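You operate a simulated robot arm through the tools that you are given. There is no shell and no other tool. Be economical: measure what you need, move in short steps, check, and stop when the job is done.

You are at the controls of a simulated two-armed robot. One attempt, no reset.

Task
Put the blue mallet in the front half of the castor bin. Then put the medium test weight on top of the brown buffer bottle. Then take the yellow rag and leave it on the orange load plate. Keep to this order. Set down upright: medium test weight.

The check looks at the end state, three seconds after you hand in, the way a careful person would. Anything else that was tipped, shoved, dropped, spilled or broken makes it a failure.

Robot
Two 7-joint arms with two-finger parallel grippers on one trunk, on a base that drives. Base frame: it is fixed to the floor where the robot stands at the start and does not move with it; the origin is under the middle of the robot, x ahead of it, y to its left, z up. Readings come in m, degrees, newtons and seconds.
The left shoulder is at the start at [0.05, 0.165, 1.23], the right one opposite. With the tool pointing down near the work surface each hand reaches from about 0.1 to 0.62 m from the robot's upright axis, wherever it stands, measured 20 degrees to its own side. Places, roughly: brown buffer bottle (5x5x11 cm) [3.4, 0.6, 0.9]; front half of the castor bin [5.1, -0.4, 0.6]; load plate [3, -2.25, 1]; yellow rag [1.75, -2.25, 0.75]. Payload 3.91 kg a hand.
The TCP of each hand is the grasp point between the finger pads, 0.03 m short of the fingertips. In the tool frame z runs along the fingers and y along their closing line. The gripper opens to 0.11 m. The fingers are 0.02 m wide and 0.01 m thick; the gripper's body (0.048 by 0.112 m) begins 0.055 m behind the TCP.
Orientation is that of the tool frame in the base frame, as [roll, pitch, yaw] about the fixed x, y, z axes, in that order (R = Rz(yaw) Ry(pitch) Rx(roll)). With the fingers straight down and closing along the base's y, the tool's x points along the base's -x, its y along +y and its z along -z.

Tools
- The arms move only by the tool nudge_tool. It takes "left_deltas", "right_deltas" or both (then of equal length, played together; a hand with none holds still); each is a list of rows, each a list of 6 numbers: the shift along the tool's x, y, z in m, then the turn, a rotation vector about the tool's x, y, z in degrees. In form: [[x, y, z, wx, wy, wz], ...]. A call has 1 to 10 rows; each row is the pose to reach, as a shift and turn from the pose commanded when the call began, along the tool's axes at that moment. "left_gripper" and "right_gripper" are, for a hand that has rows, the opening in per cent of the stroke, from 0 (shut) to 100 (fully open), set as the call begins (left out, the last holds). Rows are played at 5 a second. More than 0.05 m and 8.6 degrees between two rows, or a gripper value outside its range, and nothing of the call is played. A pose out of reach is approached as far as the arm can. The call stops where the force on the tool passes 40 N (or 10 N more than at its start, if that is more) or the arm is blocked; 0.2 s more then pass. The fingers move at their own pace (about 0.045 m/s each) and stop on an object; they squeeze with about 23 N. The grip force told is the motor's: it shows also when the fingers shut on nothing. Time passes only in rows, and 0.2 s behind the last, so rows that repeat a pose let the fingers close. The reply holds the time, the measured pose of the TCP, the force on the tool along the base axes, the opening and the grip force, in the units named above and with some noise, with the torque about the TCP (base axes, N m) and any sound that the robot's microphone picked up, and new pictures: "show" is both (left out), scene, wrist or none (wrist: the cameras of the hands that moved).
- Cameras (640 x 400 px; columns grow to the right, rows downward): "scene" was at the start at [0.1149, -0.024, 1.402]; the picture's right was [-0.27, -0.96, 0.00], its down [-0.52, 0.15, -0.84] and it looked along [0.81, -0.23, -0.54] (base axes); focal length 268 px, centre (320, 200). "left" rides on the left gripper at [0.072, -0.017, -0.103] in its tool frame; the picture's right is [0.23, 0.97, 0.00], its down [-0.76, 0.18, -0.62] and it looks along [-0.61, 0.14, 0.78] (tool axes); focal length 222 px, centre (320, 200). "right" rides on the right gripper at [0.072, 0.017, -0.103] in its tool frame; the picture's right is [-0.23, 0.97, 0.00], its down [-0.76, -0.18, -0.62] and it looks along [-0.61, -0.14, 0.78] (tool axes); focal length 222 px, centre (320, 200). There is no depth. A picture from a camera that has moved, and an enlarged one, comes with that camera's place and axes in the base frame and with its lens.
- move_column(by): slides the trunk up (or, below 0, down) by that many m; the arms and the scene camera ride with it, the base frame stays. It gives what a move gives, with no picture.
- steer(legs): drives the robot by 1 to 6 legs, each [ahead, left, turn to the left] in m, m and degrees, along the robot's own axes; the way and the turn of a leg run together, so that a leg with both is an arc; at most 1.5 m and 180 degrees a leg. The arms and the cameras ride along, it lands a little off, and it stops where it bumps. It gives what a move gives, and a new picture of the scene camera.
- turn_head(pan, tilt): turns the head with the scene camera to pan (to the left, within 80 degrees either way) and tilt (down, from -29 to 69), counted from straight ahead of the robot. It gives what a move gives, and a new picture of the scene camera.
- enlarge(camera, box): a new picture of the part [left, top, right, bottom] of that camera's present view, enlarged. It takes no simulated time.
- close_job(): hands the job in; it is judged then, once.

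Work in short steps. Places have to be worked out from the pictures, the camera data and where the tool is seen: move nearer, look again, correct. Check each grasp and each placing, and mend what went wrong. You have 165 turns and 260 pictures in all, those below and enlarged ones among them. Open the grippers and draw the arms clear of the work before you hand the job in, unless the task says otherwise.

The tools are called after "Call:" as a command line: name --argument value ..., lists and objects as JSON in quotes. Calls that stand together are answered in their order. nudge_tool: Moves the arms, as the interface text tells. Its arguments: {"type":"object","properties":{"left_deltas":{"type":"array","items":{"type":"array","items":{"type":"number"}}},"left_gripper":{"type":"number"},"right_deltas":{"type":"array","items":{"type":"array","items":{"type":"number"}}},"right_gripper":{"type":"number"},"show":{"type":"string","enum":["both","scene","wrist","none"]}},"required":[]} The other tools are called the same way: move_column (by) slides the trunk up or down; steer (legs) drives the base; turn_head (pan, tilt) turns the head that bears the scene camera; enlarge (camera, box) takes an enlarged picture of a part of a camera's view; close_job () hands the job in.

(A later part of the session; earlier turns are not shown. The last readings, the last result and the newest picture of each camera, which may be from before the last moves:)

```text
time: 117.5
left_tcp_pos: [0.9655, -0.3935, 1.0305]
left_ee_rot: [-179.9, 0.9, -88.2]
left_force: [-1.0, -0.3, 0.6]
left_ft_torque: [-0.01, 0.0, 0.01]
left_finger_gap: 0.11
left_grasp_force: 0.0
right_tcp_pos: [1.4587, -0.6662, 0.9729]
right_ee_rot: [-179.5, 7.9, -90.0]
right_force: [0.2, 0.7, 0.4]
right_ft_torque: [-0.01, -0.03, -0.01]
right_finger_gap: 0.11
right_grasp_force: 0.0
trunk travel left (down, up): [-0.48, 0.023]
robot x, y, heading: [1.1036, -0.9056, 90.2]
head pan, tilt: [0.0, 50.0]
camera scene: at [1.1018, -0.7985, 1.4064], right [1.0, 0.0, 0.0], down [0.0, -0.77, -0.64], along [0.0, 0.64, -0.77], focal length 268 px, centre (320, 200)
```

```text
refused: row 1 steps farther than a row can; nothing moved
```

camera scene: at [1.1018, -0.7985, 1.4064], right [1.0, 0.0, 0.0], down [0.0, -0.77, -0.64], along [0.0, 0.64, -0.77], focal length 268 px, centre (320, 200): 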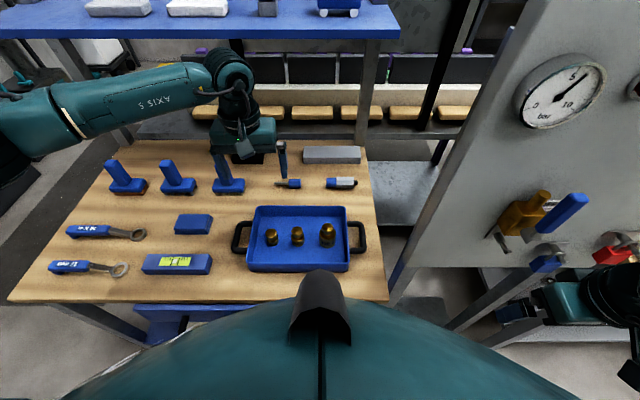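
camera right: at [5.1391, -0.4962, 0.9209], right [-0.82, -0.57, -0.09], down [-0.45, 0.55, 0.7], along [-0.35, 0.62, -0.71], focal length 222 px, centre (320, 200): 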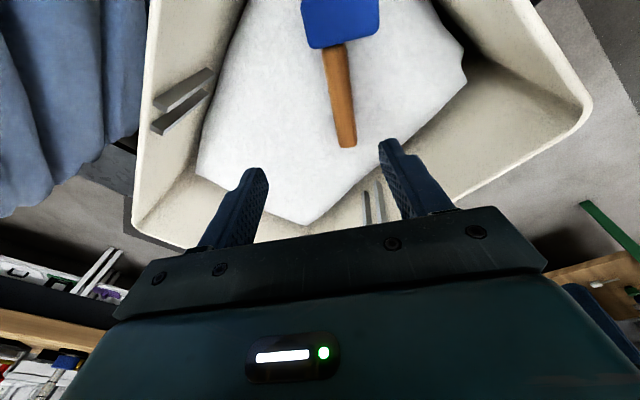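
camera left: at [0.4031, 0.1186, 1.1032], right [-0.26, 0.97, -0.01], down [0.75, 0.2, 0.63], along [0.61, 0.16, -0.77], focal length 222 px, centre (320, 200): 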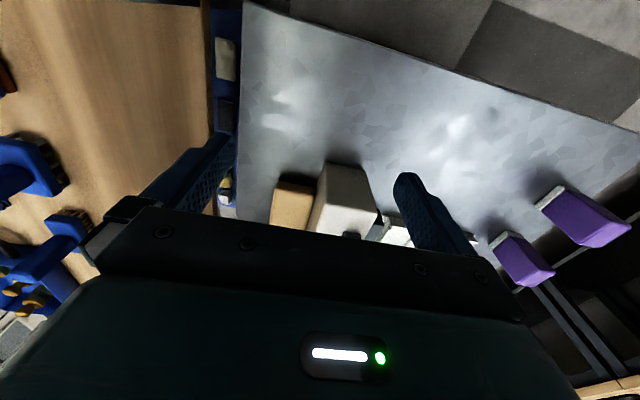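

I repeat the shift in smaller rows.

Call:
nudge_tool --left_deltas '[[0, -0.03, 0.03, 0, 0, 0], [0, -0.06, 0.06, 0, 0, 0], [0, -0.07, 0.1, 0, 0, 0], [0, -0.07, 0.14, 0, 0, 0]]' --left_gripper 58 --show "both"

```text
time: 118.5
left_tcp_pos: [1.0343, -0.3883, 0.8908]
left_ee_rot: [-180.0, 0.9, -88.1]
left_force: [-0.5, -0.1, -0.3]
left_ft_torque: [-0.01, 0.0, 0.01]
left_finger_gap: 0.0638
left_grasp_force: 0.0
right_tcp_pos: [1.4583, -0.6659, 0.973]
right_ee_rot: [-179.6, 8.0, -90.1]
right_force: [0.1, -0.4, 1.0]
right_ft_torque: [0.03, 0.01, 0.02]
right_finger_gap: 0.1099
right_grasp_force: 0.0
trunk travel left (down, up): [-0.48, 0.023]
robot x, y, heading: [1.1021, -0.9075, 90.3]
head pan, tilt: [0.0, 50.0]
camera scene: at [1.1017, -0.7993, 1.4066], right [1.0, 0.0, 0.0], down [0.0, -0.77, -0.64], along [0.0, 0.64, -0.77], focal length 268 px, centre (320, 200)
camera left: at [1.0545, -0.4615, 0.9922], right [-0.97, -0.26, -0.01], down [-0.2, 0.75, 0.63], along [-0.16, 0.61, -0.77], focal length 222 px, centre (320, 200)
```

scene: 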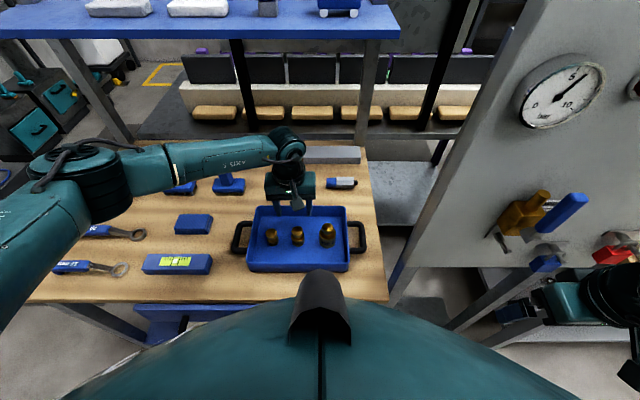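
left: 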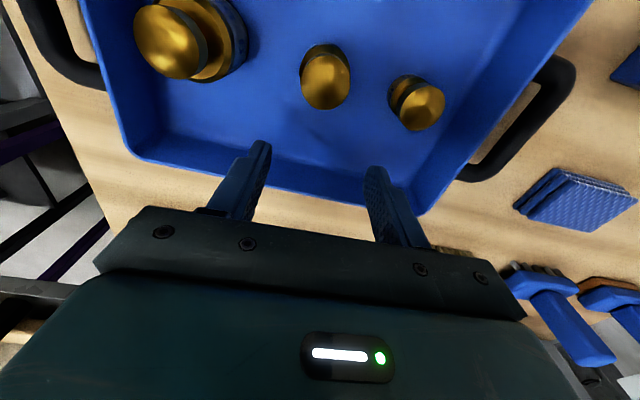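

The wrist view puts the medium weight at about (1.039, -0.42). I shift over it and go down to z≈0.83.

Call:
nudge_tool --left_deltas '[[0.03, -0.004, 0, 0, 0, 0], [0.033, -0.004, 0.03, 0, 0, 0], [0.033, -0.004, 0.06, 0, 0, 0]]' --show "wrist"

```text
time: 119.2
left_tcp_pos: [1.0453, -0.4258, 0.8355]
left_ee_rot: [-179.7, 1.4, -88.1]
left_force: [-2.4, -5.1, 30.5]
left_ft_torque: [-0.44, 1.18, 0.14]
left_finger_gap: 0.065
left_grasp_force: 1.3
right_tcp_pos: [1.4582, -0.6697, 0.9755]
right_ee_rot: [-179.5, 8.3, -89.9]
right_force: [-0.2, -0.1, 0.4]
right_ft_torque: [0.02, 0.01, 0.01]
right_finger_gap: 0.1101
right_grasp_force: 0.1
trunk travel left (down, up): [-0.48, 0.023]
robot x, y, heading: [1.1027, -0.908, 90.2]
head pan, tilt: [0.0, 50.0]
camera left: at [1.064, -0.498, 0.9366], right [-0.97, -0.26, -0.01], down [-0.21, 0.74, 0.64], along [-0.16, 0.62, -0.77], focal length 222 px, centre (320, 200)
```

left: 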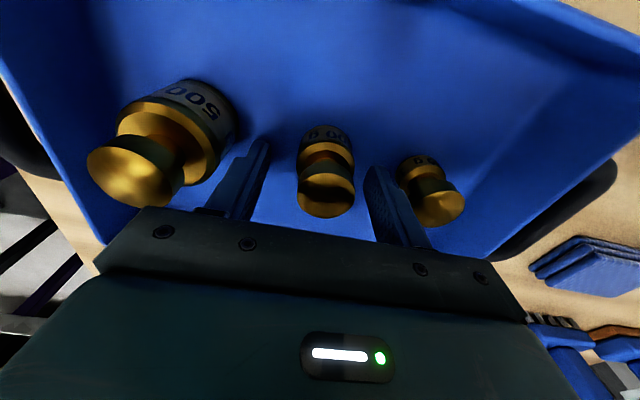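

The −x finger met something (30 N up). I lift at once and look.

Call:
nudge_tool --left_deltas '[[0, 0, -0.02, 0, 0, 0], [0, 0, -0.045, 0, 0, 0]]' --show "both"

Call:
enlarge --camera "scene" --box '[220, 150, 400, 290]'

```text
time: 119.8
left_tcp_pos: [1.0409, -0.4233, 0.8738]
left_ee_rot: [-179.9, 0.8, -88.3]
left_force: [0.0, -0.8, -0.1]
left_ft_torque: [0.06, 0.0, -0.03]
left_finger_gap: 0.0641
left_grasp_force: 0.0
right_tcp_pos: [1.4599, -0.6666, 0.9735]
right_ee_rot: [-179.5, 8.1, -90.0]
right_force: [0.4, 0.5, 0.0]
right_ft_torque: [0.02, 0.02, 0.01]
right_finger_gap: 0.11
right_grasp_force: 0.1
trunk travel left (down, up): [-0.48, 0.023]
robot x, y, heading: [1.1029, -0.9042, 90.4]
head pan, tilt: [0.0, 50.0]
camera scene: at [1.1019, -0.7992, 1.4063], right [1.0, 0.0, 0.0], down [0.0, -0.77, -0.64], along [0.0, 0.64, -0.77], focal length 268 px, centre (320, 200)
camera left: at [1.0593, -0.4954, 0.9757], right [-0.97, -0.26, -0.01], down [-0.2, 0.75, 0.63], along [-0.16, 0.61, -0.77], focal length 222 px, centre (320, 200)
```

scene: 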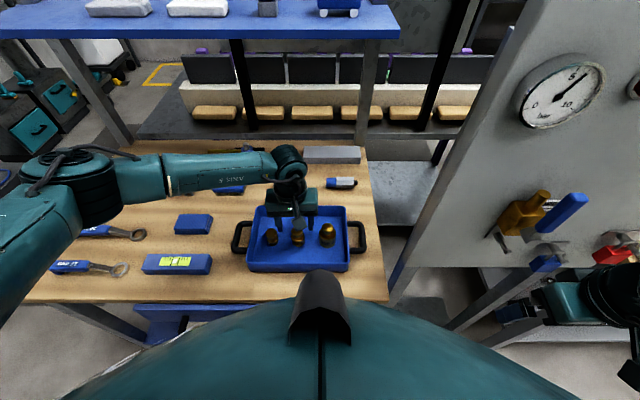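
left: 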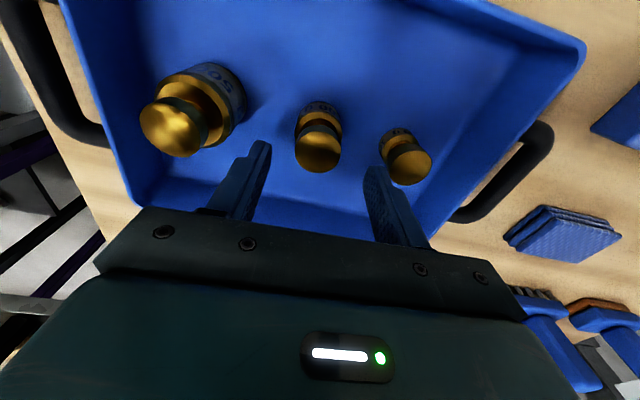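

```text
2.86 times, centred on (310, 220) of scene
camera zoom: at [1.1019, -0.7992, 1.4063], right [1.0, 0.0, 0.0], down [0.0, -0.77, -0.64], along [0.0, 0.64, -0.77], focal length 766 px, centre (349, 143)
```

zoom: 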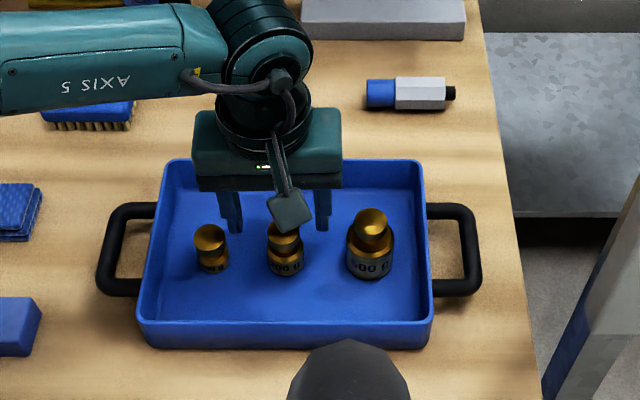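

All weights still stand. The finger grazed the small weight's knob; I narrow the opening to 46 %, centre on x≈1.045 and go down to z≈0.84.

Call:
nudge_tool --left_deltas '[[0.002, -0.005, 0, 0, 0, 0], [0.002, -0.005, 0, 0, 0, 0], [0.002, -0.005, 0.018, 0, 0, 0], [0.002, -0.005, 0.034, 0, 0, 0]]' --left_gripper 46 --show "wrist"

```text
time: 120.8
left_tcp_pos: [1.0452, -0.4223, 0.8414]
left_ee_rot: [-179.9, 0.9, -88.3]
left_force: [-0.7, -0.6, 0.4]
left_ft_torque: [-0.04, -0.01, -0.01]
left_finger_gap: 0.0507
left_grasp_force: 0.0
right_tcp_pos: [1.4588, -0.667, 0.9733]
right_ee_rot: [-179.4, 8.0, -90.1]
right_force: [0.0, -0.5, 1.0]
right_ft_torque: [0.01, 0.01, 0.01]
right_finger_gap: 0.1101
right_grasp_force: 0.1
trunk travel left (down, up): [-0.48, 0.023]
robot x, y, heading: [1.1049, -0.9057, 90.1]
head pan, tilt: [0.0, 50.0]
camera left: at [1.0644, -0.4961, 0.9436], right [-0.97, -0.26, -0.01], down [-0.2, 0.75, 0.63], along [-0.16, 0.61, -0.77], focal length 222 px, centre (320, 200)
```

left: 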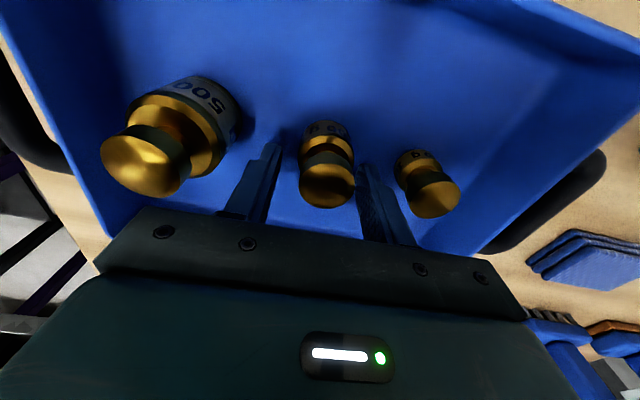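

The knob is 4–5 mm toward the −x finger. I correct and descend slowly.

Call:
nudge_tool --left_deltas '[[0.004, 0.004, 0, 0, 0, 0], [0.004, 0.004, 0.012, 0, 0, 0], [0.004, 0.004, 0.024, 0, 0, 0], [0.004, 0.004, 0.034, 0, 0, 0]]' --show "wrist"

```text
time: 121.5
left_tcp_pos: [1.0432, -0.4262, 0.8353]
left_ee_rot: [-179.9, 1.0, -88.1]
left_force: [-2.6, -12.2, 23.0]
left_ft_torque: [-0.58, 0.77, 0.33]
left_finger_gap: 0.0525
left_grasp_force: 2.0
right_tcp_pos: [1.4592, -0.6677, 0.9732]
right_ee_rot: [-179.5, 8.1, -90.0]
right_force: [0.1, 0.9, 0.2]
right_ft_torque: [-0.03, 0.01, -0.03]
right_finger_gap: 0.11
right_grasp_force: 0.1
trunk travel left (down, up): [-0.48, 0.023]
robot x, y, heading: [1.1, -0.9058, 90.4]
head pan, tilt: [0.0, 50.0]
stopped in row 3 (left hand): the force on the tool passed its limit (the readings are from after the stop); the commanded pose is now the measured one
camera left: at [1.0621, -0.5007, 0.9372], right [-0.97, -0.26, -0.01], down [-0.21, 0.74, 0.64], along [-0.16, 0.62, -0.77], focal length 222 px, centre (320, 200)
```

left: 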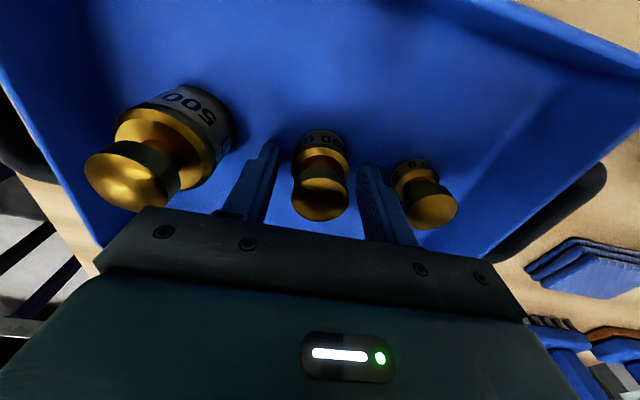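

Contact again at the same height on the −x finger. I zoom into the wrist view to find what it touches.

Call:
enlarge --camera "left" --box '[230, 100, 480, 260]'

Call:
enlarge --camera "scene" --box '[250, 170, 360, 270]'

```text
2.50 times, centred on (355, 180) of left
camera zoom: at [1.0621, -0.5007, 0.9372], right [-0.97, -0.26, -0.01], down [-0.21, 0.74, 0.64], along [-0.16, 0.62, -0.77], focal length 555 px, centre (232, 250)
```

zoom: 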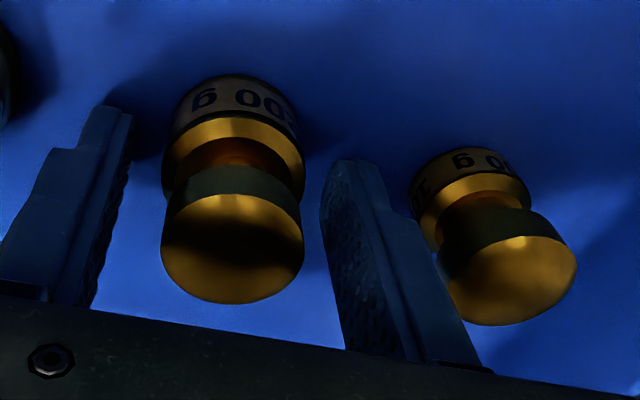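

```text
4.00 times, centred on (305, 220) of scene
camera zoom: at [1.1015, -0.8013, 1.407], right [1.0, 0.0, 0.0], down [0.0, -0.77, -0.64], along [0.0, 0.64, -0.77], focal length 1073 px, centre (380, 120)
```

zoom: 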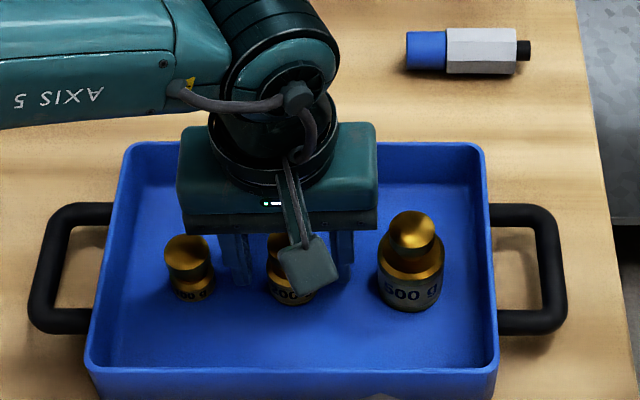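

Now it's clear: by the scene geometry the tray floor is at z≈0.80, so the fingertips are touching the floor and the weight (z 0.80–0.86) is already between the pads. I raise 4 mm and close.

Call:
nudge_tool --left_deltas '[[0, 0, -0.005, 0, 0, 0], [0, 0, -0.006, 0, 0, 0], [0, 0, -0.006, 0, 0, 0], [0, 0, -0.006, 0, 0, 0]]' --left_gripper 0 --show "wrist"

```text
time: 122.5
left_tcp_pos: [1.0433, -0.4263, 0.8379]
left_ee_rot: [-179.7, 0.9, -88.1]
left_force: [0.2, 0.5, -1.9]
left_ft_torque: [-0.02, 0.0, -0.02]
left_finger_gap: 0.0325
left_grasp_force: 23.3
right_tcp_pos: [1.4585, -0.6663, 0.9724]
right_ee_rot: [-179.5, 8.1, -90.0]
right_force: [0.1, 0.1, 0.2]
right_ft_torque: [-0.03, -0.01, -0.04]
right_finger_gap: 0.11
right_grasp_force: 0.1
trunk travel left (down, up): [-0.48, 0.023]
robot x, y, heading: [1.1006, -0.9042, 90.3]
head pan, tilt: [0.0, 50.0]
camera left: at [1.0615, -0.4992, 0.9397], right [-0.97, -0.26, -0.01], down [-0.2, 0.74, 0.64], along [-0.16, 0.62, -0.77], focal length 222 px, centre (320, 200)
```

left: 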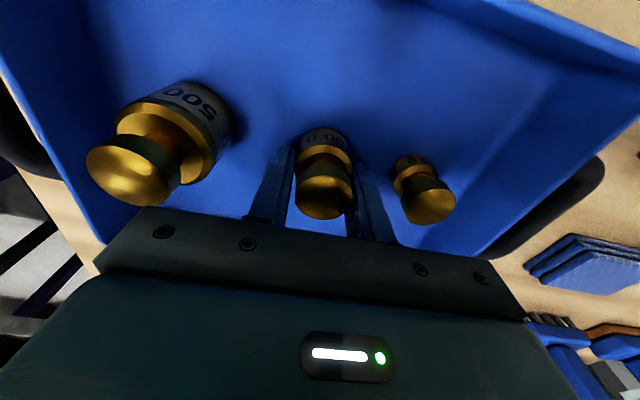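

Gripped at 3.25 cm. I lift straight up.

Call:
nudge_tool --left_deltas '[[0, 0, -0.03, 0, 0, 0], [0, 0, -0.07, 0, 0, 0], [0, 0, -0.11, 0, 0, 0], [0, 0, -0.15, 0, 0, 0], [0, 0, -0.19, 0, 0, 0]]' --show "both"

```text
time: 123.8
left_tcp_pos: [1.0428, -0.43, 1.0292]
left_ee_rot: [-179.8, 1.1, -88.2]
left_force: [0.5, -0.6, -1.5]
left_ft_torque: [0.02, -0.02, 0.01]
left_finger_gap: 0.0323
left_grasp_force: 23.3
right_tcp_pos: [1.4585, -0.6668, 0.9737]
right_ee_rot: [-179.6, 8.0, -90.0]
right_force: [-1.6, -0.2, 0.7]
right_ft_torque: [-0.02, -0.01, 0.01]
right_finger_gap: 0.1099
right_grasp_force: 0.1
trunk travel left (down, up): [-0.48, 0.023]
robot x, y, heading: [1.1051, -0.9055, 90.2]
head pan, tilt: [0.0, 50.0]
camera scene: at [1.1018, -0.7997, 1.4065], right [1.0, 0.0, 0.0], down [0.0, -0.77, -0.64], along [0.0, 0.64, -0.77], focal length 268 px, centre (320, 200)
camera left: at [1.061, -0.5034, 1.1305], right [-0.97, -0.26, -0.01], down [-0.2, 0.74, 0.64], along [-0.16, 0.62, -0.77], focal length 222 px, centre (320, 200)
```

scene: 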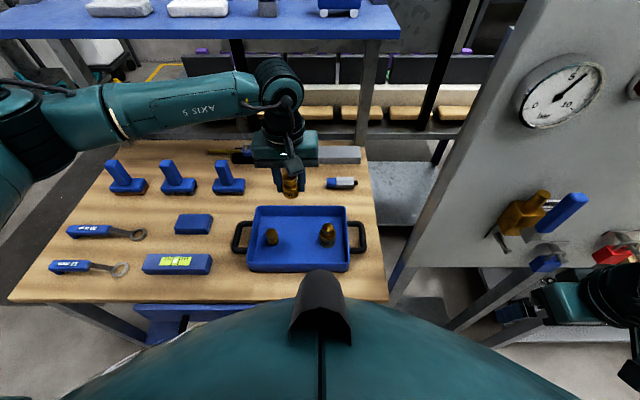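
left: 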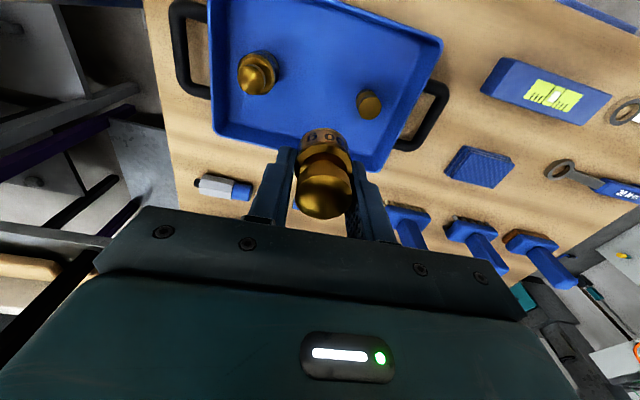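

The medium weight is held upright. I back out and strafe right along the aisle toward x≈4.4.

Call:
steer --legs '[[-0.48, 0, 0], [0, -1.3, 0]]'

Call:
turn_head --pan -40 --tilt 25

```text
time: 132.8
left_tcp_pos: [2.3501, -0.9344, 1.0279]
left_ee_rot: [-179.8, 1.0, -89.8]
left_force: [0.5, -0.5, -1.7]
left_ft_torque: [0.03, -0.02, -0.01]
left_finger_gap: 0.0322
left_grasp_force: 23.1
right_tcp_pos: [2.7593, -1.1817, 0.9729]
right_ee_rot: [-179.5, 8.0, -91.5]
right_force: [-0.2, -0.5, 0.9]
right_ft_torque: [0.01, -0.01, -0.01]
right_finger_gap: 0.1099
right_grasp_force: 0.1
trunk travel left (down, up): [-0.48, 0.023]
robot x, y, heading: [2.3948, -1.4123, 88.8]
head pan, tilt: [0.0, 50.0]
camera scene: at [2.3991, -1.3046, 1.4065], right [1.0, -0.02, 0.0], down [-0.02, -0.77, -0.64], along [0.02, 0.64, -0.77], focal length 268 px, centre (320, 200)
```

scene: 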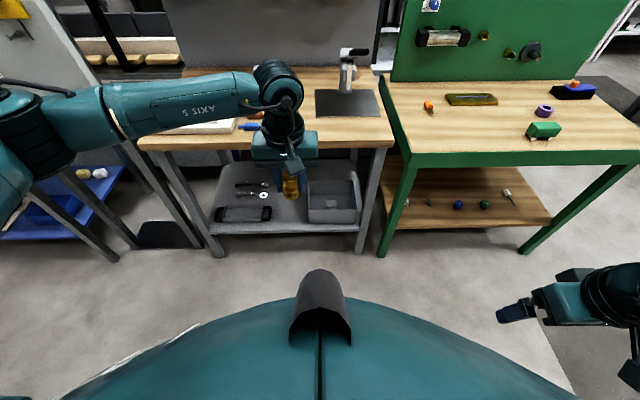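

```text
time: 133.8
left_tcp_pos: [2.3504, -0.933, 1.0285]
left_ee_rot: [-179.8, 1.0, -89.7]
left_force: [-0.8, -0.4, -2.5]
left_ft_torque: [-0.02, 0.01, -0.02]
left_finger_gap: 0.0319
left_grasp_force: 23.2
right_tcp_pos: [2.7594, -1.1825, 0.9733]
right_ee_rot: [-179.5, 8.1, -91.6]
right_force: [-0.5, -0.4, -0.5]
right_ft_torque: [0.02, -0.01, 0.0]
right_finger_gap: 0.1103
right_grasp_force: 0.0
trunk travel left (down, up): [-0.48, 0.023]
robot x, y, heading: [2.3971, -1.4098, 88.5]
head pan, tilt: [-40.0, 25.0]
camera scene: at [2.4579, -1.3124, 1.444], right [0.75, -0.66, 0.0], down [-0.28, -0.32, -0.91], along [0.6, 0.68, -0.42], focal length 268 px, centre (320, 200)
```

scene: 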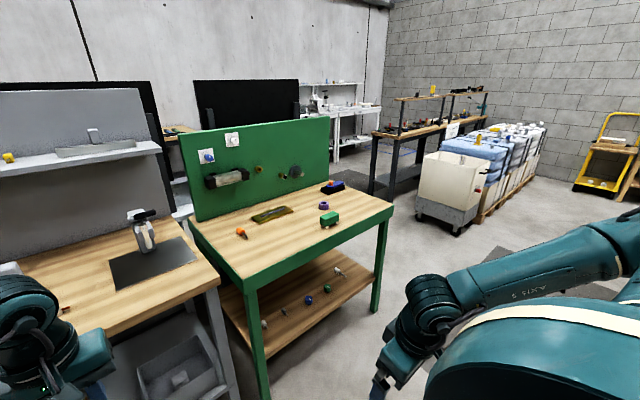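

I continue to x≈4.35.

Call:
steer --legs '[[0, -1.2, 1], [0, -0.75, 0]]'

Call:
turn_head --pan 10 --tilt 25

```text
time: 143.5
left_tcp_pos: [4.2418, -0.887, 1.0281]
left_ee_rot: [-179.7, 1.0, -85.5]
left_force: [0.4, 0.3, -2.0]
left_ft_torque: [0.03, 0.05, -0.02]
left_finger_gap: 0.0325
left_grasp_force: 23.1
right_tcp_pos: [4.6683, -1.1043, 0.9744]
right_ee_rot: [-179.5, 7.9, -87.2]
right_force: [0.4, 0.6, -0.2]
right_ft_torque: [-0.01, 0.03, -0.02]
right_finger_gap: 0.1099
right_grasp_force: 0.0
trunk travel left (down, up): [-0.48, 0.023]
robot x, y, heading: [4.3223, -1.3615, 92.7]
head pan, tilt: [-40.0, 25.0]
camera scene: at [4.378, -1.2572, 1.444], right [0.8, -0.6, 0.0], down [-0.26, -0.34, -0.91], along [0.55, 0.72, -0.42], focal length 268 px, centre (320, 200)
```

scene: 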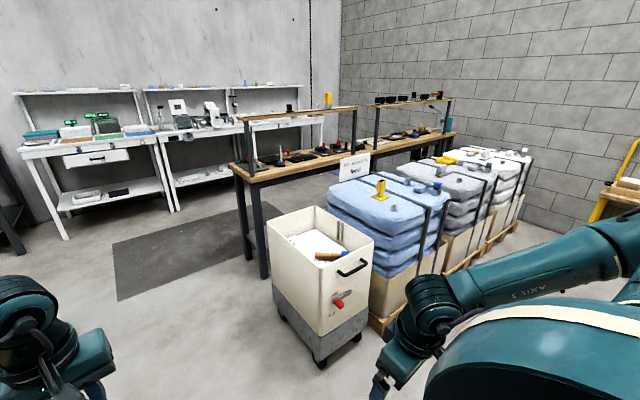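

```text
time: 144.7
left_tcp_pos: [4.2402, -0.8877, 1.0276]
left_ee_rot: [-179.8, 1.0, -85.4]
left_force: [0.8, -1.0, -1.9]
left_ft_torque: [0.0, 0.0, 0.01]
left_finger_gap: 0.0321
left_grasp_force: 23.0
right_tcp_pos: [4.6684, -1.1044, 0.9723]
right_ee_rot: [-179.5, 8.0, -87.3]
right_force: [0.4, 0.4, 0.1]
right_ft_torque: [0.0, 0.02, 0.0]
right_finger_gap: 0.1098
right_grasp_force: 0.1
trunk travel left (down, up): [-0.48, 0.023]
robot x, y, heading: [4.3256, -1.3605, 93.0]
head pan, tilt: [10.0, 25.0]
camera scene: at [4.3016, -1.2408, 1.444], right [0.97, 0.22, 0.0], down [0.09, -0.41, -0.91], along [-0.2, 0.88, -0.42], focal length 268 px, centre (320, 200)
```

scene: 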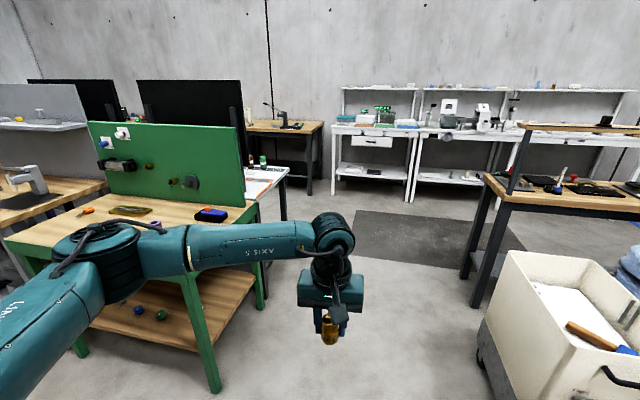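

The passage to the left side (between the benches at x<3.7 and the bin at x>4.9) is free. I straighten and drive through to y≈1.25.

Call:
steer --legs '[[0, 0, -2.8], [1.3, 0, 0], [1.3, 0, 0]]'

```text
time: 157.8
left_tcp_pos: [4.2266, 1.7244, 1.0283]
left_ee_rot: [-179.8, 1.0, -87.6]
left_force: [-0.4, 0.3, -2.4]
left_ft_torque: [0.01, -0.01, 0.02]
left_finger_gap: 0.032
left_grasp_force: 23.1
right_tcp_pos: [4.6454, 1.4897, 0.9728]
right_ee_rot: [-179.4, 8.0, -89.6]
right_force: [0.4, 0.8, -0.8]
right_ft_torque: [0.0, 0.01, -0.01]
right_finger_gap: 0.1101
right_grasp_force: 0.1
trunk travel left (down, up): [-0.48, 0.023]
robot x, y, heading: [4.2926, 1.2482, 90.5]
head pan, tilt: [10.0, 25.0]
camera scene: at [4.2734, 1.3691, 1.444], right [0.98, 0.18, 0.0], down [0.08, -0.42, -0.91], along [-0.17, 0.89, -0.42], focal length 268 px, centre (320, 200)
```

scene: 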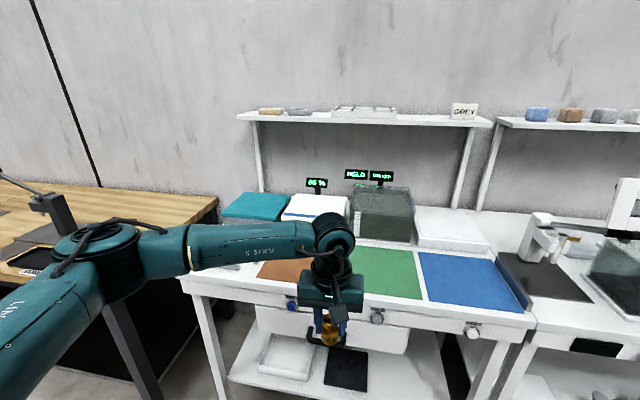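

I back up a bit and turn around to face the table from the left aisle.

Call:
steer --legs '[[-0.1, 0, 0], [0, 0, 179]]'

Call:
turn_head --pan -40 --tilt 25

```text
time: 166.0
left_tcp_pos: [4.3062, 0.6688, 1.0282]
left_ee_rot: [-179.9, 1.0, 86.4]
left_force: [-0.5, 0.1, -1.7]
left_ft_torque: [-0.02, 0.03, 0.01]
left_finger_gap: 0.0317
left_grasp_force: 23.3
right_tcp_pos: [3.9138, 0.9453, 0.9729]
right_ee_rot: [-179.6, 8.0, 84.4]
right_force: [-0.5, 0.2, 0.6]
right_ft_torque: [-0.03, -0.02, 0.0]
right_finger_gap: 0.1101
right_grasp_force: 0.2
trunk travel left (down, up): [-0.48, 0.023]
robot x, y, heading: [4.2913, 1.1458, -95.2]
head pan, tilt: [10.0, 25.0]
camera scene: at [4.2967, 1.0287, 1.444], right [-1.0, -0.08, 0.0], down [-0.03, 0.42, -0.91], along [0.07, -0.9, -0.42], focal length 268 px, centre (320, 200)
```

scene: 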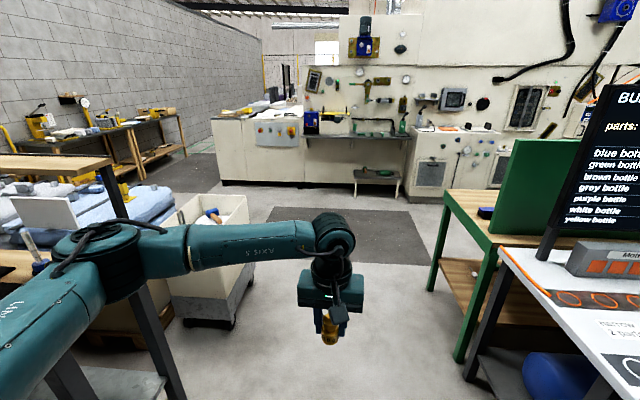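

```text
time: 167.2
left_tcp_pos: [4.3055, 0.67, 1.0275]
left_ee_rot: [-179.8, 0.9, 86.4]
left_force: [0.0, -0.1, -2.2]
left_ft_torque: [0.01, 0.01, 0.06]
left_finger_gap: 0.032
left_grasp_force: 23.0
right_tcp_pos: [3.9151, 0.9453, 0.9736]
right_ee_rot: [-179.4, 7.9, 84.5]
right_force: [0.6, -0.5, 0.3]
right_ft_torque: [0.03, 0.01, 0.01]
right_finger_gap: 0.1102
right_grasp_force: 0.0
trunk travel left (down, up): [-0.48, 0.023]
robot x, y, heading: [4.2885, 1.1531, -95.4]
head pan, tilt: [-40.0, 25.0]
camera scene: at [4.2237, 1.0557, 1.444], right [-0.7, 0.71, 0.0], down [0.3, 0.3, -0.91], along [-0.64, -0.64, -0.42], focal length 268 px, centre (320, 200)
```

scene: 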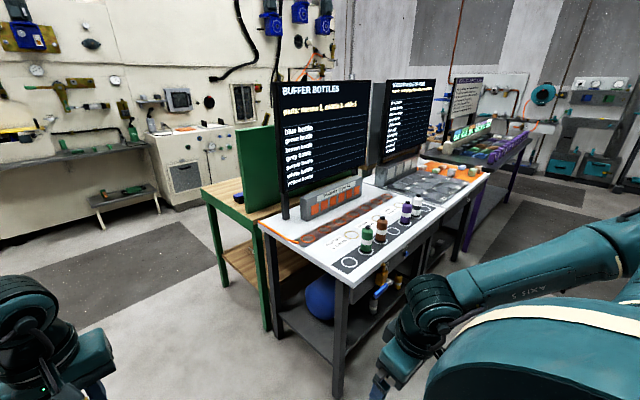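

The brown bottle is near this edge of the table. I straighten, keep back a bit, and strafe right to x≈3.36.

Call:
steer --legs '[[0, 0, 5.3], [-0.1, 0, 0], [0, -0.9, 0]]'

Call:
turn_head --pan 5 --tilt 40

```text
time: 173.4
left_tcp_pos: [3.4282, 0.7593, 1.0281]
left_ee_rot: [-179.8, 1.0, 93.2]
left_force: [-0.2, -0.4, -2.6]
left_ft_torque: [0.0, -0.02, -0.03]
left_finger_gap: 0.0318
left_grasp_force: 23.2
right_tcp_pos: [3.0064, 0.9882, 0.9736]
right_ee_rot: [-179.5, 8.0, 91.3]
right_force: [0.1, -0.4, -0.4]
right_ft_torque: [0.01, -0.05, -0.01]
right_finger_gap: 0.1102
right_grasp_force: 0.1
trunk travel left (down, up): [-0.48, 0.023]
robot x, y, heading: [3.3537, 1.233, -88.5]
head pan, tilt: [-40.0, 25.0]
camera scene: at [3.2996, 1.1335, 1.444], right [-0.78, 0.62, 0.0], down [0.26, 0.33, -0.91], along [-0.56, -0.71, -0.42], focal length 268 px, centre (320, 200)
```

scene: 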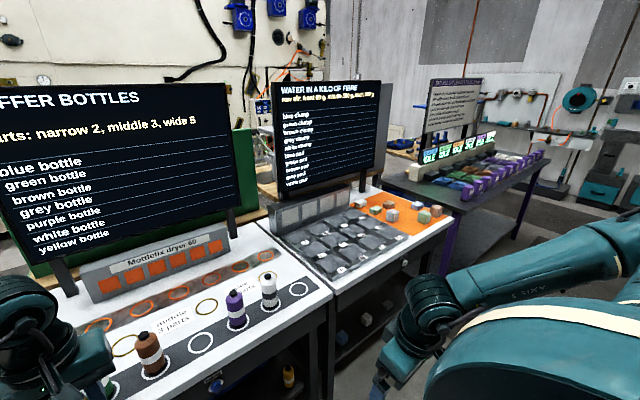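

```text
time: 174.5
left_tcp_pos: [3.4271, 0.7604, 1.0278]
left_ee_rot: [-179.9, 1.0, 93.2]
left_force: [0.0, 0.1, -1.8]
left_ft_torque: [-0.02, 0.02, 0.0]
left_finger_gap: 0.0319
left_grasp_force: 22.8
right_tcp_pos: [3.0067, 0.9869, 0.9729]
right_ee_rot: [-179.6, 8.0, 91.3]
right_force: [0.8, -0.9, 0.6]
right_ft_torque: [0.01, -0.01, -0.03]
right_finger_gap: 0.1101
right_grasp_force: 0.0
trunk travel left (down, up): [-0.48, 0.023]
robot x, y, heading: [3.356, 1.2335, -88.6]
head pan, tilt: [5.0, 40.0]
camera scene: at [3.3667, 1.1211, 1.4207], right [-0.99, -0.11, 0.0], down [-0.07, 0.64, -0.77], along [0.09, -0.76, -0.64], focal length 268 px, centre (320, 200)
```

scene: 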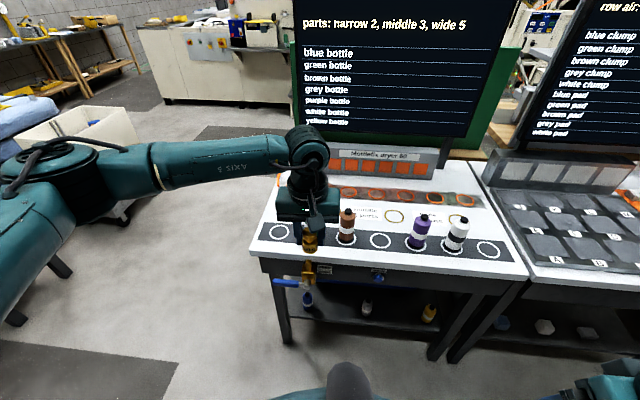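

The brown bottle is at about (3.355, 0.60). I zoom to see its cap, and raise/shift the left hand in line with it.

Call:
enlarge --camera "scene" --box '[260, 180, 480, 290]'

Call:
nudge_tool --left_deltas '[[0, -0.03, -0.03, 0, 0, 0], [0, -0.06, -0.06, 0, 0, 0], [0, -0.072, -0.07, 0, 0, 0]]' --show "both"

```text
2.91 times, centred on (370, 235) of scene
camera zoom: at [3.3667, 1.1211, 1.4207], right [-0.99, -0.11, 0.0], down [-0.07, 0.64, -0.77], along [0.09, -0.76, -0.64], focal length 780 px, centre (174, 98)
```

zoom: 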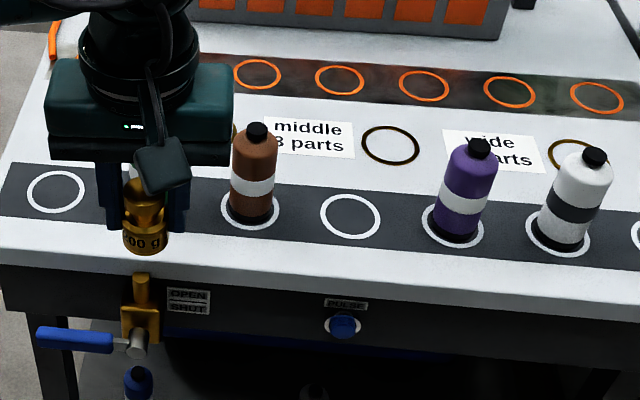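

```text
time: 175.3
left_tcp_pos: [3.3532, 0.7571, 1.0996]
left_ee_rot: [-179.8, 1.0, 93.1]
left_force: [0.4, 0.7, -2.0]
left_ft_torque: [-0.03, 0.0, 0.01]
left_finger_gap: 0.0317
left_grasp_force: 23.1
right_tcp_pos: [3.0064, 0.9865, 0.9718]
right_ee_rot: [-179.4, 8.0, 91.3]
right_force: [0.1, -0.4, 0.4]
right_ft_torque: [-0.01, 0.0, 0.0]
right_finger_gap: 0.1101
right_grasp_force: 0.2
trunk travel left (down, up): [-0.48, 0.023]
robot x, y, heading: [3.3582, 1.2355, -88.6]
head pan, tilt: [5.0, 40.0]
camera scene: at [3.3666, 1.1211, 1.4207], right [-0.99, -0.11, 0.0], down [-0.07, 0.64, -0.77], along [0.09, -0.76, -0.64], focal length 268 px, centre (320, 200)
camera left: at [3.3328, 0.8304, 1.2009], right [0.96, 0.28, -0.01], down [0.22, -0.74, 0.64], along [0.17, -0.61, -0.77], focal length 222 px, centre (320, 200)
```

scene: 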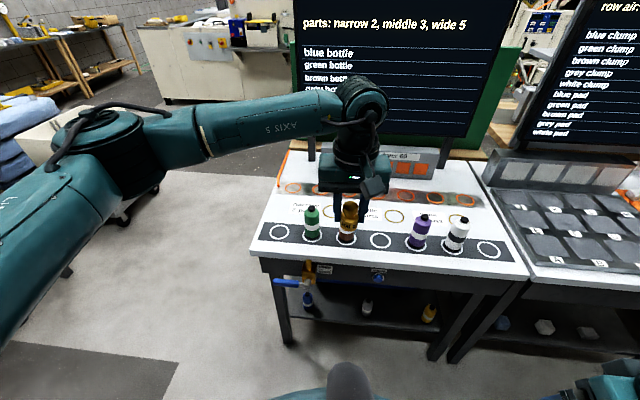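
left: 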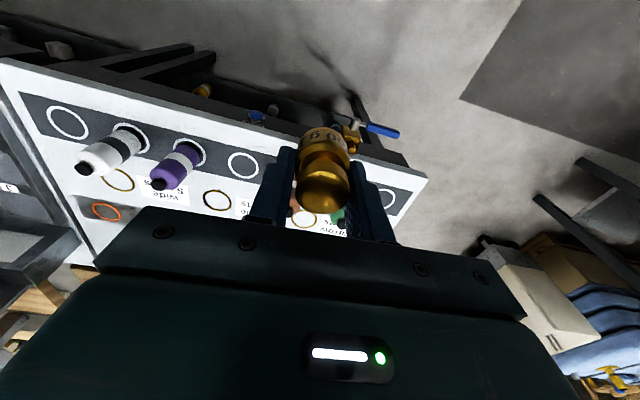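

The cap is small (~2.3 cm), so alignment must be precise. I drive ahead 0.13 with the weight well above, and re-measure.

Call:
steer --legs '[[0.13, 0, -1]]'

Call:
enlarge --camera "scene" --box '[270, 140, 450, 280]'

```text
time: 176.6
left_tcp_pos: [3.3475, 0.6276, 1.0976]
left_ee_rot: [-179.8, 1.0, 92.1]
left_force: [0.7, -1.2, -2.1]
left_ft_torque: [0.01, 0.02, 0.03]
left_finger_gap: 0.032
left_grasp_force: 23.1
right_tcp_pos: [3.0037, 0.8646, 0.9728]
right_ee_rot: [-179.4, 8.0, 90.3]
right_force: [0.9, -0.2, -0.6]
right_ft_torque: [0.01, -0.01, -0.01]
right_finger_gap: 0.11
right_grasp_force: 0.0
trunk travel left (down, up): [-0.48, 0.023]
robot x, y, heading: [3.3557, 1.1071, -89.7]
head pan, tilt: [5.0, 40.0]
camera scene: at [3.3669, 0.9916, 1.4206], right [-1.0, -0.09, 0.0], down [-0.06, 0.64, -0.77], along [0.07, -0.76, -0.64], focal length 268 px, centre (320, 200)
```

scene: 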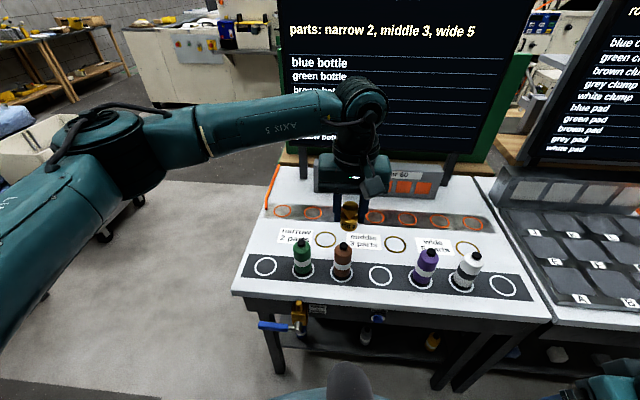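

```text
2.86 times, centred on (360, 210) of scene
camera zoom: at [3.3669, 0.9916, 1.4206], right [-1.0, -0.09, 0.0], down [-0.06, 0.64, -0.77], along [0.07, -0.76, -0.64], focal length 766 px, centre (206, 171)
```

zoom: 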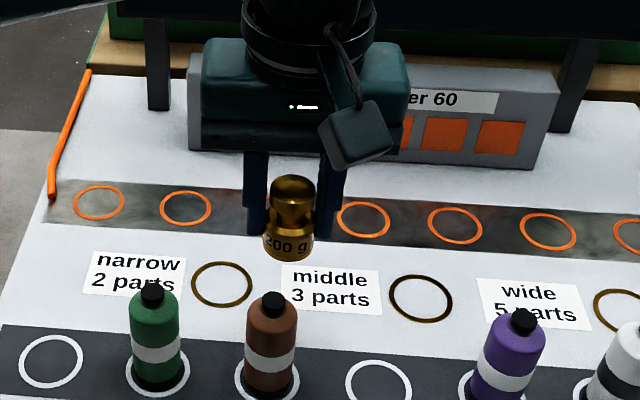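

Stereo gives the cap top at about (3.349, 0.54, 0.896). I move the hand 0.085 ahead at this height, then lower to leave ~4 cm gap.

Call:
nudge_tool --left_deltas '[[-0.04, 0, 0, 0, 0, 0], [-0.084, 0, 0, 0, 0, 0], [-0.084, 0.002, 0.04, 0, 0, 0], [-0.084, 0.002, 0.08, 0, 0, 0], [-0.084, 0.002, 0.115, 0, 0, 0]]' --show "both"

Call:
enlarge --camera "scene" --box '[270, 140, 450, 280]'

```text
time: 177.8
left_tcp_pos: [3.3544, 0.5435, 0.9874]
left_ee_rot: [-179.8, 1.0, 92.2]
left_force: [0.1, 0.3, -2.1]
left_ft_torque: [-0.02, 0.03, 0.02]
left_finger_gap: 0.0321
left_grasp_force: 22.7
right_tcp_pos: [3.0033, 0.8646, 0.9736]
right_ee_rot: [-179.6, 8.1, 90.3]
right_force: [-0.6, 0.2, -0.8]
right_ft_torque: [0.0, 0.02, 0.01]
right_finger_gap: 0.1099
right_grasp_force: 0.1
trunk travel left (down, up): [-0.48, 0.023]
robot x, y, heading: [3.3586, 1.1052, -89.5]
head pan, tilt: [5.0, 40.0]
camera scene: at [3.3671, 0.9923, 1.4207], right [-1.0, -0.09, 0.0], down [-0.06, 0.64, -0.77], along [0.07, -0.76, -0.64], focal length 268 px, centre (320, 200)
camera left: at [3.3354, 0.6169, 1.0891], right [0.96, 0.26, -0.01], down [0.21, -0.74, 0.64], along [0.16, -0.61, -0.77], focal length 222 px, centre (320, 200)
```

scene: 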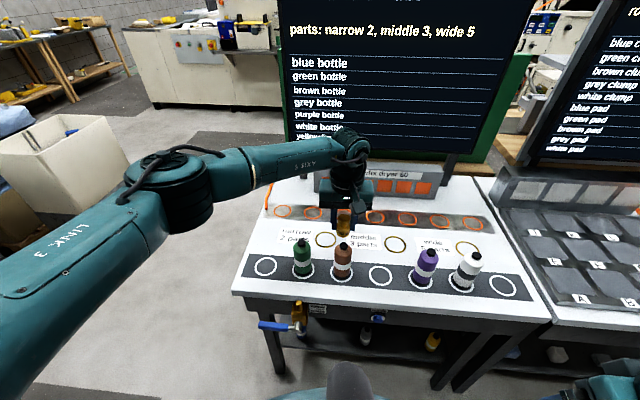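
left: 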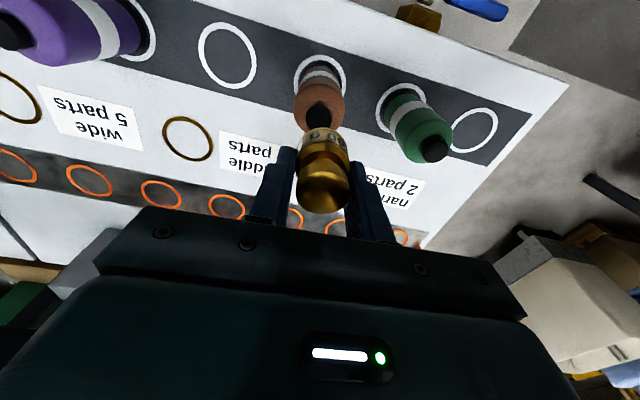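

```text
2.86 times, centred on (360, 210) of scene
camera zoom: at [3.3671, 0.9923, 1.4207], right [-1.0, -0.09, 0.0], down [-0.06, 0.64, -0.77], along [0.07, -0.76, -0.64], focal length 766 px, centre (206, 171)
```

zoom: 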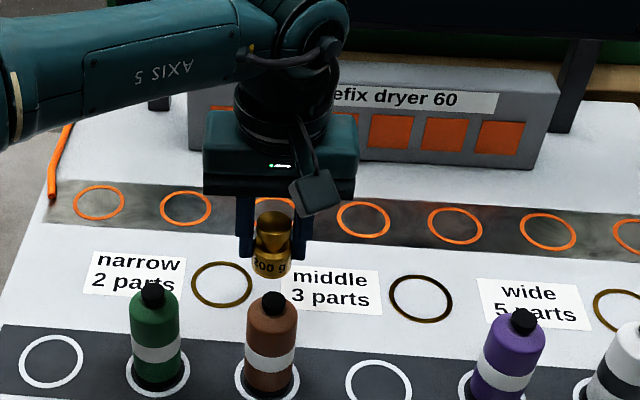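

The wrist view shows the brown cap just behind the weight. I move the hand 5 cm further ahead to see the cap unobstructed from the wrist camera and triangulate.

Call:
nudge_tool --left_deltas '[[-0.025, 0, 0, 0, 0, 0], [-0.05, 0, 0, 0, 0, 0]]' --show "none"

Call:
enlarge --camera "left" --box '[240, 0, 400, 220]'

Call:
nudge_tool --left_deltas '[[0, 0, -0.04, 0, 0, 0], [0, 0, -0.08, 0, 0, 0]]' --show "none"

Call:
enlarge --camera "left" --box '[240, 0, 400, 220]'

```text
time: 178.4
left_tcp_pos: [3.3558, 0.4953, 0.9881]
left_ee_rot: [-179.8, 0.9, 92.0]
left_force: [0.3, -0.9, -1.7]
left_ft_torque: [-0.01, -0.01, 0.0]
left_finger_gap: 0.0317
left_grasp_force: 23.0
right_tcp_pos: [3.0035, 0.866, 0.9733]
right_ee_rot: [-179.5, 7.9, 90.1]
right_force: [0.1, 1.0, -0.6]
right_ft_torque: [0.03, -0.03, 0.0]
right_finger_gap: 0.1099
right_grasp_force: 0.1
trunk travel left (down, up): [-0.48, 0.023]
robot x, y, heading: [3.3616, 1.1024, -89.6]
head pan, tilt: [5.0, 40.0]
```

```text
1.82 times, centred on (320, 110) of left
camera zoom: at [3.3363, 0.5703, 1.0898], right [0.97, 0.26, -0.01], down [0.21, -0.74, 0.64], along [0.16, -0.62, -0.77], focal length 404 px, centre (320, 364)
```

zoom: 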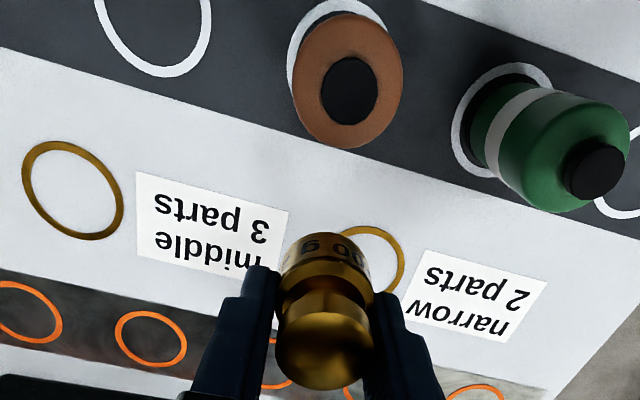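

```text
time: 179.0
left_tcp_pos: [3.3534, 0.4945, 1.064]
left_ee_rot: [-179.7, 0.9, 92.1]
left_force: [0.3, -0.3, -2.0]
left_ft_torque: [-0.01, -0.01, -0.04]
left_finger_gap: 0.0318
left_grasp_force: 23.2
right_tcp_pos: [3.0042, 0.8649, 0.9736]
right_ee_rot: [-179.5, 8.0, 90.3]
right_force: [0.4, -0.5, 0.3]
right_ft_torque: [0.0, 0.01, 0.0]
right_finger_gap: 0.1101
right_grasp_force: 0.0
trunk travel left (down, up): [-0.48, 0.023]
robot x, y, heading: [3.3618, 1.1043, -89.8]
head pan, tilt: [5.0, 40.0]
```

```text
1.82 times, centred on (320, 110) of left
camera zoom: at [3.3342, 0.5689, 1.1659], right [0.96, 0.26, -0.01], down [0.21, -0.74, 0.64], along [0.16, -0.62, -0.77], focal length 404 px, centre (320, 364)
```

zoom: 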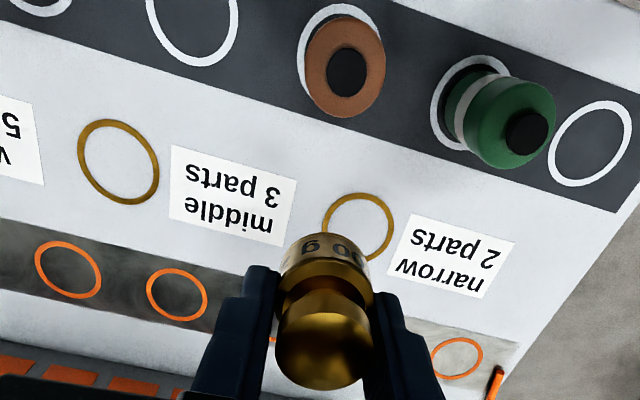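

Looking almost straight down, both views give the cap at (3.349, 0.556), and the weight sits ~9 mm nearer to me than the TCP. I place the weight's axis over the cap, at z≈0.975, and look from the scene camera.

Call:
nudge_tool --left_deltas '[[0.0265, 0, 0, 0, 0, 0], [0.0525, -0.0006, 0, 0, 0, 0], [0.0525, -0.0006, 0.045, 0, 0, 0], [0.0525, -0.0006, 0.085, 0, 0, 0]]' --show "none"

Call:
turn_head --pan 0 --tilt 50

Call:
enlarge --camera "scene" --box '[270, 120, 370, 220]'

```text
time: 180.0
left_tcp_pos: [3.3505, 0.5425, 0.9791]
left_ee_rot: [-179.8, 1.0, 92.2]
left_force: [-0.2, 0.4, -1.4]
left_ft_torque: [-0.02, -0.04, 0.03]
left_finger_gap: 0.032
left_grasp_force: 22.8
right_tcp_pos: [3.0044, 0.8652, 0.9733]
right_ee_rot: [-179.5, 8.1, 90.3]
right_force: [-0.5, -0.6, 0.7]
right_ft_torque: [0.01, -0.03, -0.02]
right_finger_gap: 0.1101
right_grasp_force: 0.1
trunk travel left (down, up): [-0.48, 0.023]
robot x, y, heading: [3.3616, 1.1049, -89.6]
head pan, tilt: [5.0, 40.0]
```

```text
time: 180.7
left_tcp_pos: [3.3494, 0.544, 0.9794]
left_ee_rot: [-179.8, 1.0, 92.1]
left_force: [0.3, 0.4, -1.4]
left_ft_torque: [0.0, 0.03, -0.01]
left_finger_gap: 0.0318
left_grasp_force: 23.0
right_tcp_pos: [3.0036, 0.8653, 0.9736]
right_ee_rot: [-179.4, 8.1, 90.4]
right_force: [0.1, 0.3, 0.5]
right_ft_torque: [0.0, 0.01, -0.01]
right_finger_gap: 0.1098
right_grasp_force: 0.0
trunk travel left (down, up): [-0.48, 0.023]
robot x, y, heading: [3.3583, 1.1053, -89.7]
head pan, tilt: [0.0, 50.0]
camera scene: at [3.3595, 1.0002, 1.4065], right [-1.0, -0.01, 0.0], down [-0.01, 0.77, -0.64], along [0.01, -0.64, -0.77], focal length 268 px, centre (320, 200)
```

scene: 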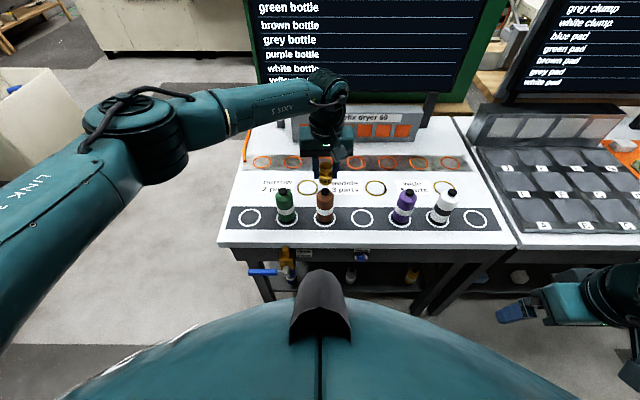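

```text
4.00 times, centred on (320, 170) of scene
camera zoom: at [3.3595, 1.0002, 1.4065], right [-1.0, -0.01, 0.0], down [-0.01, 0.77, -0.64], along [0.01, -0.64, -0.77], focal length 1073 px, centre (320, 320)
```

zoom: 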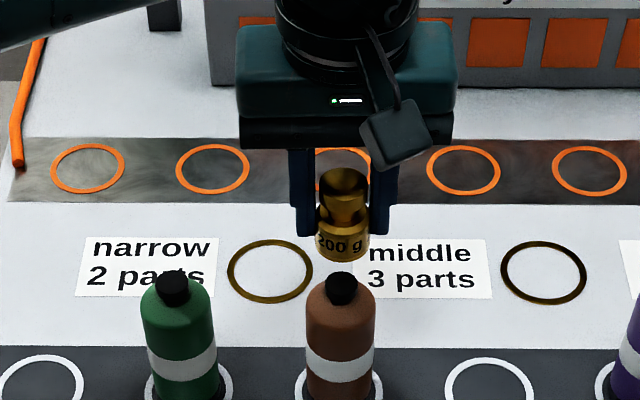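

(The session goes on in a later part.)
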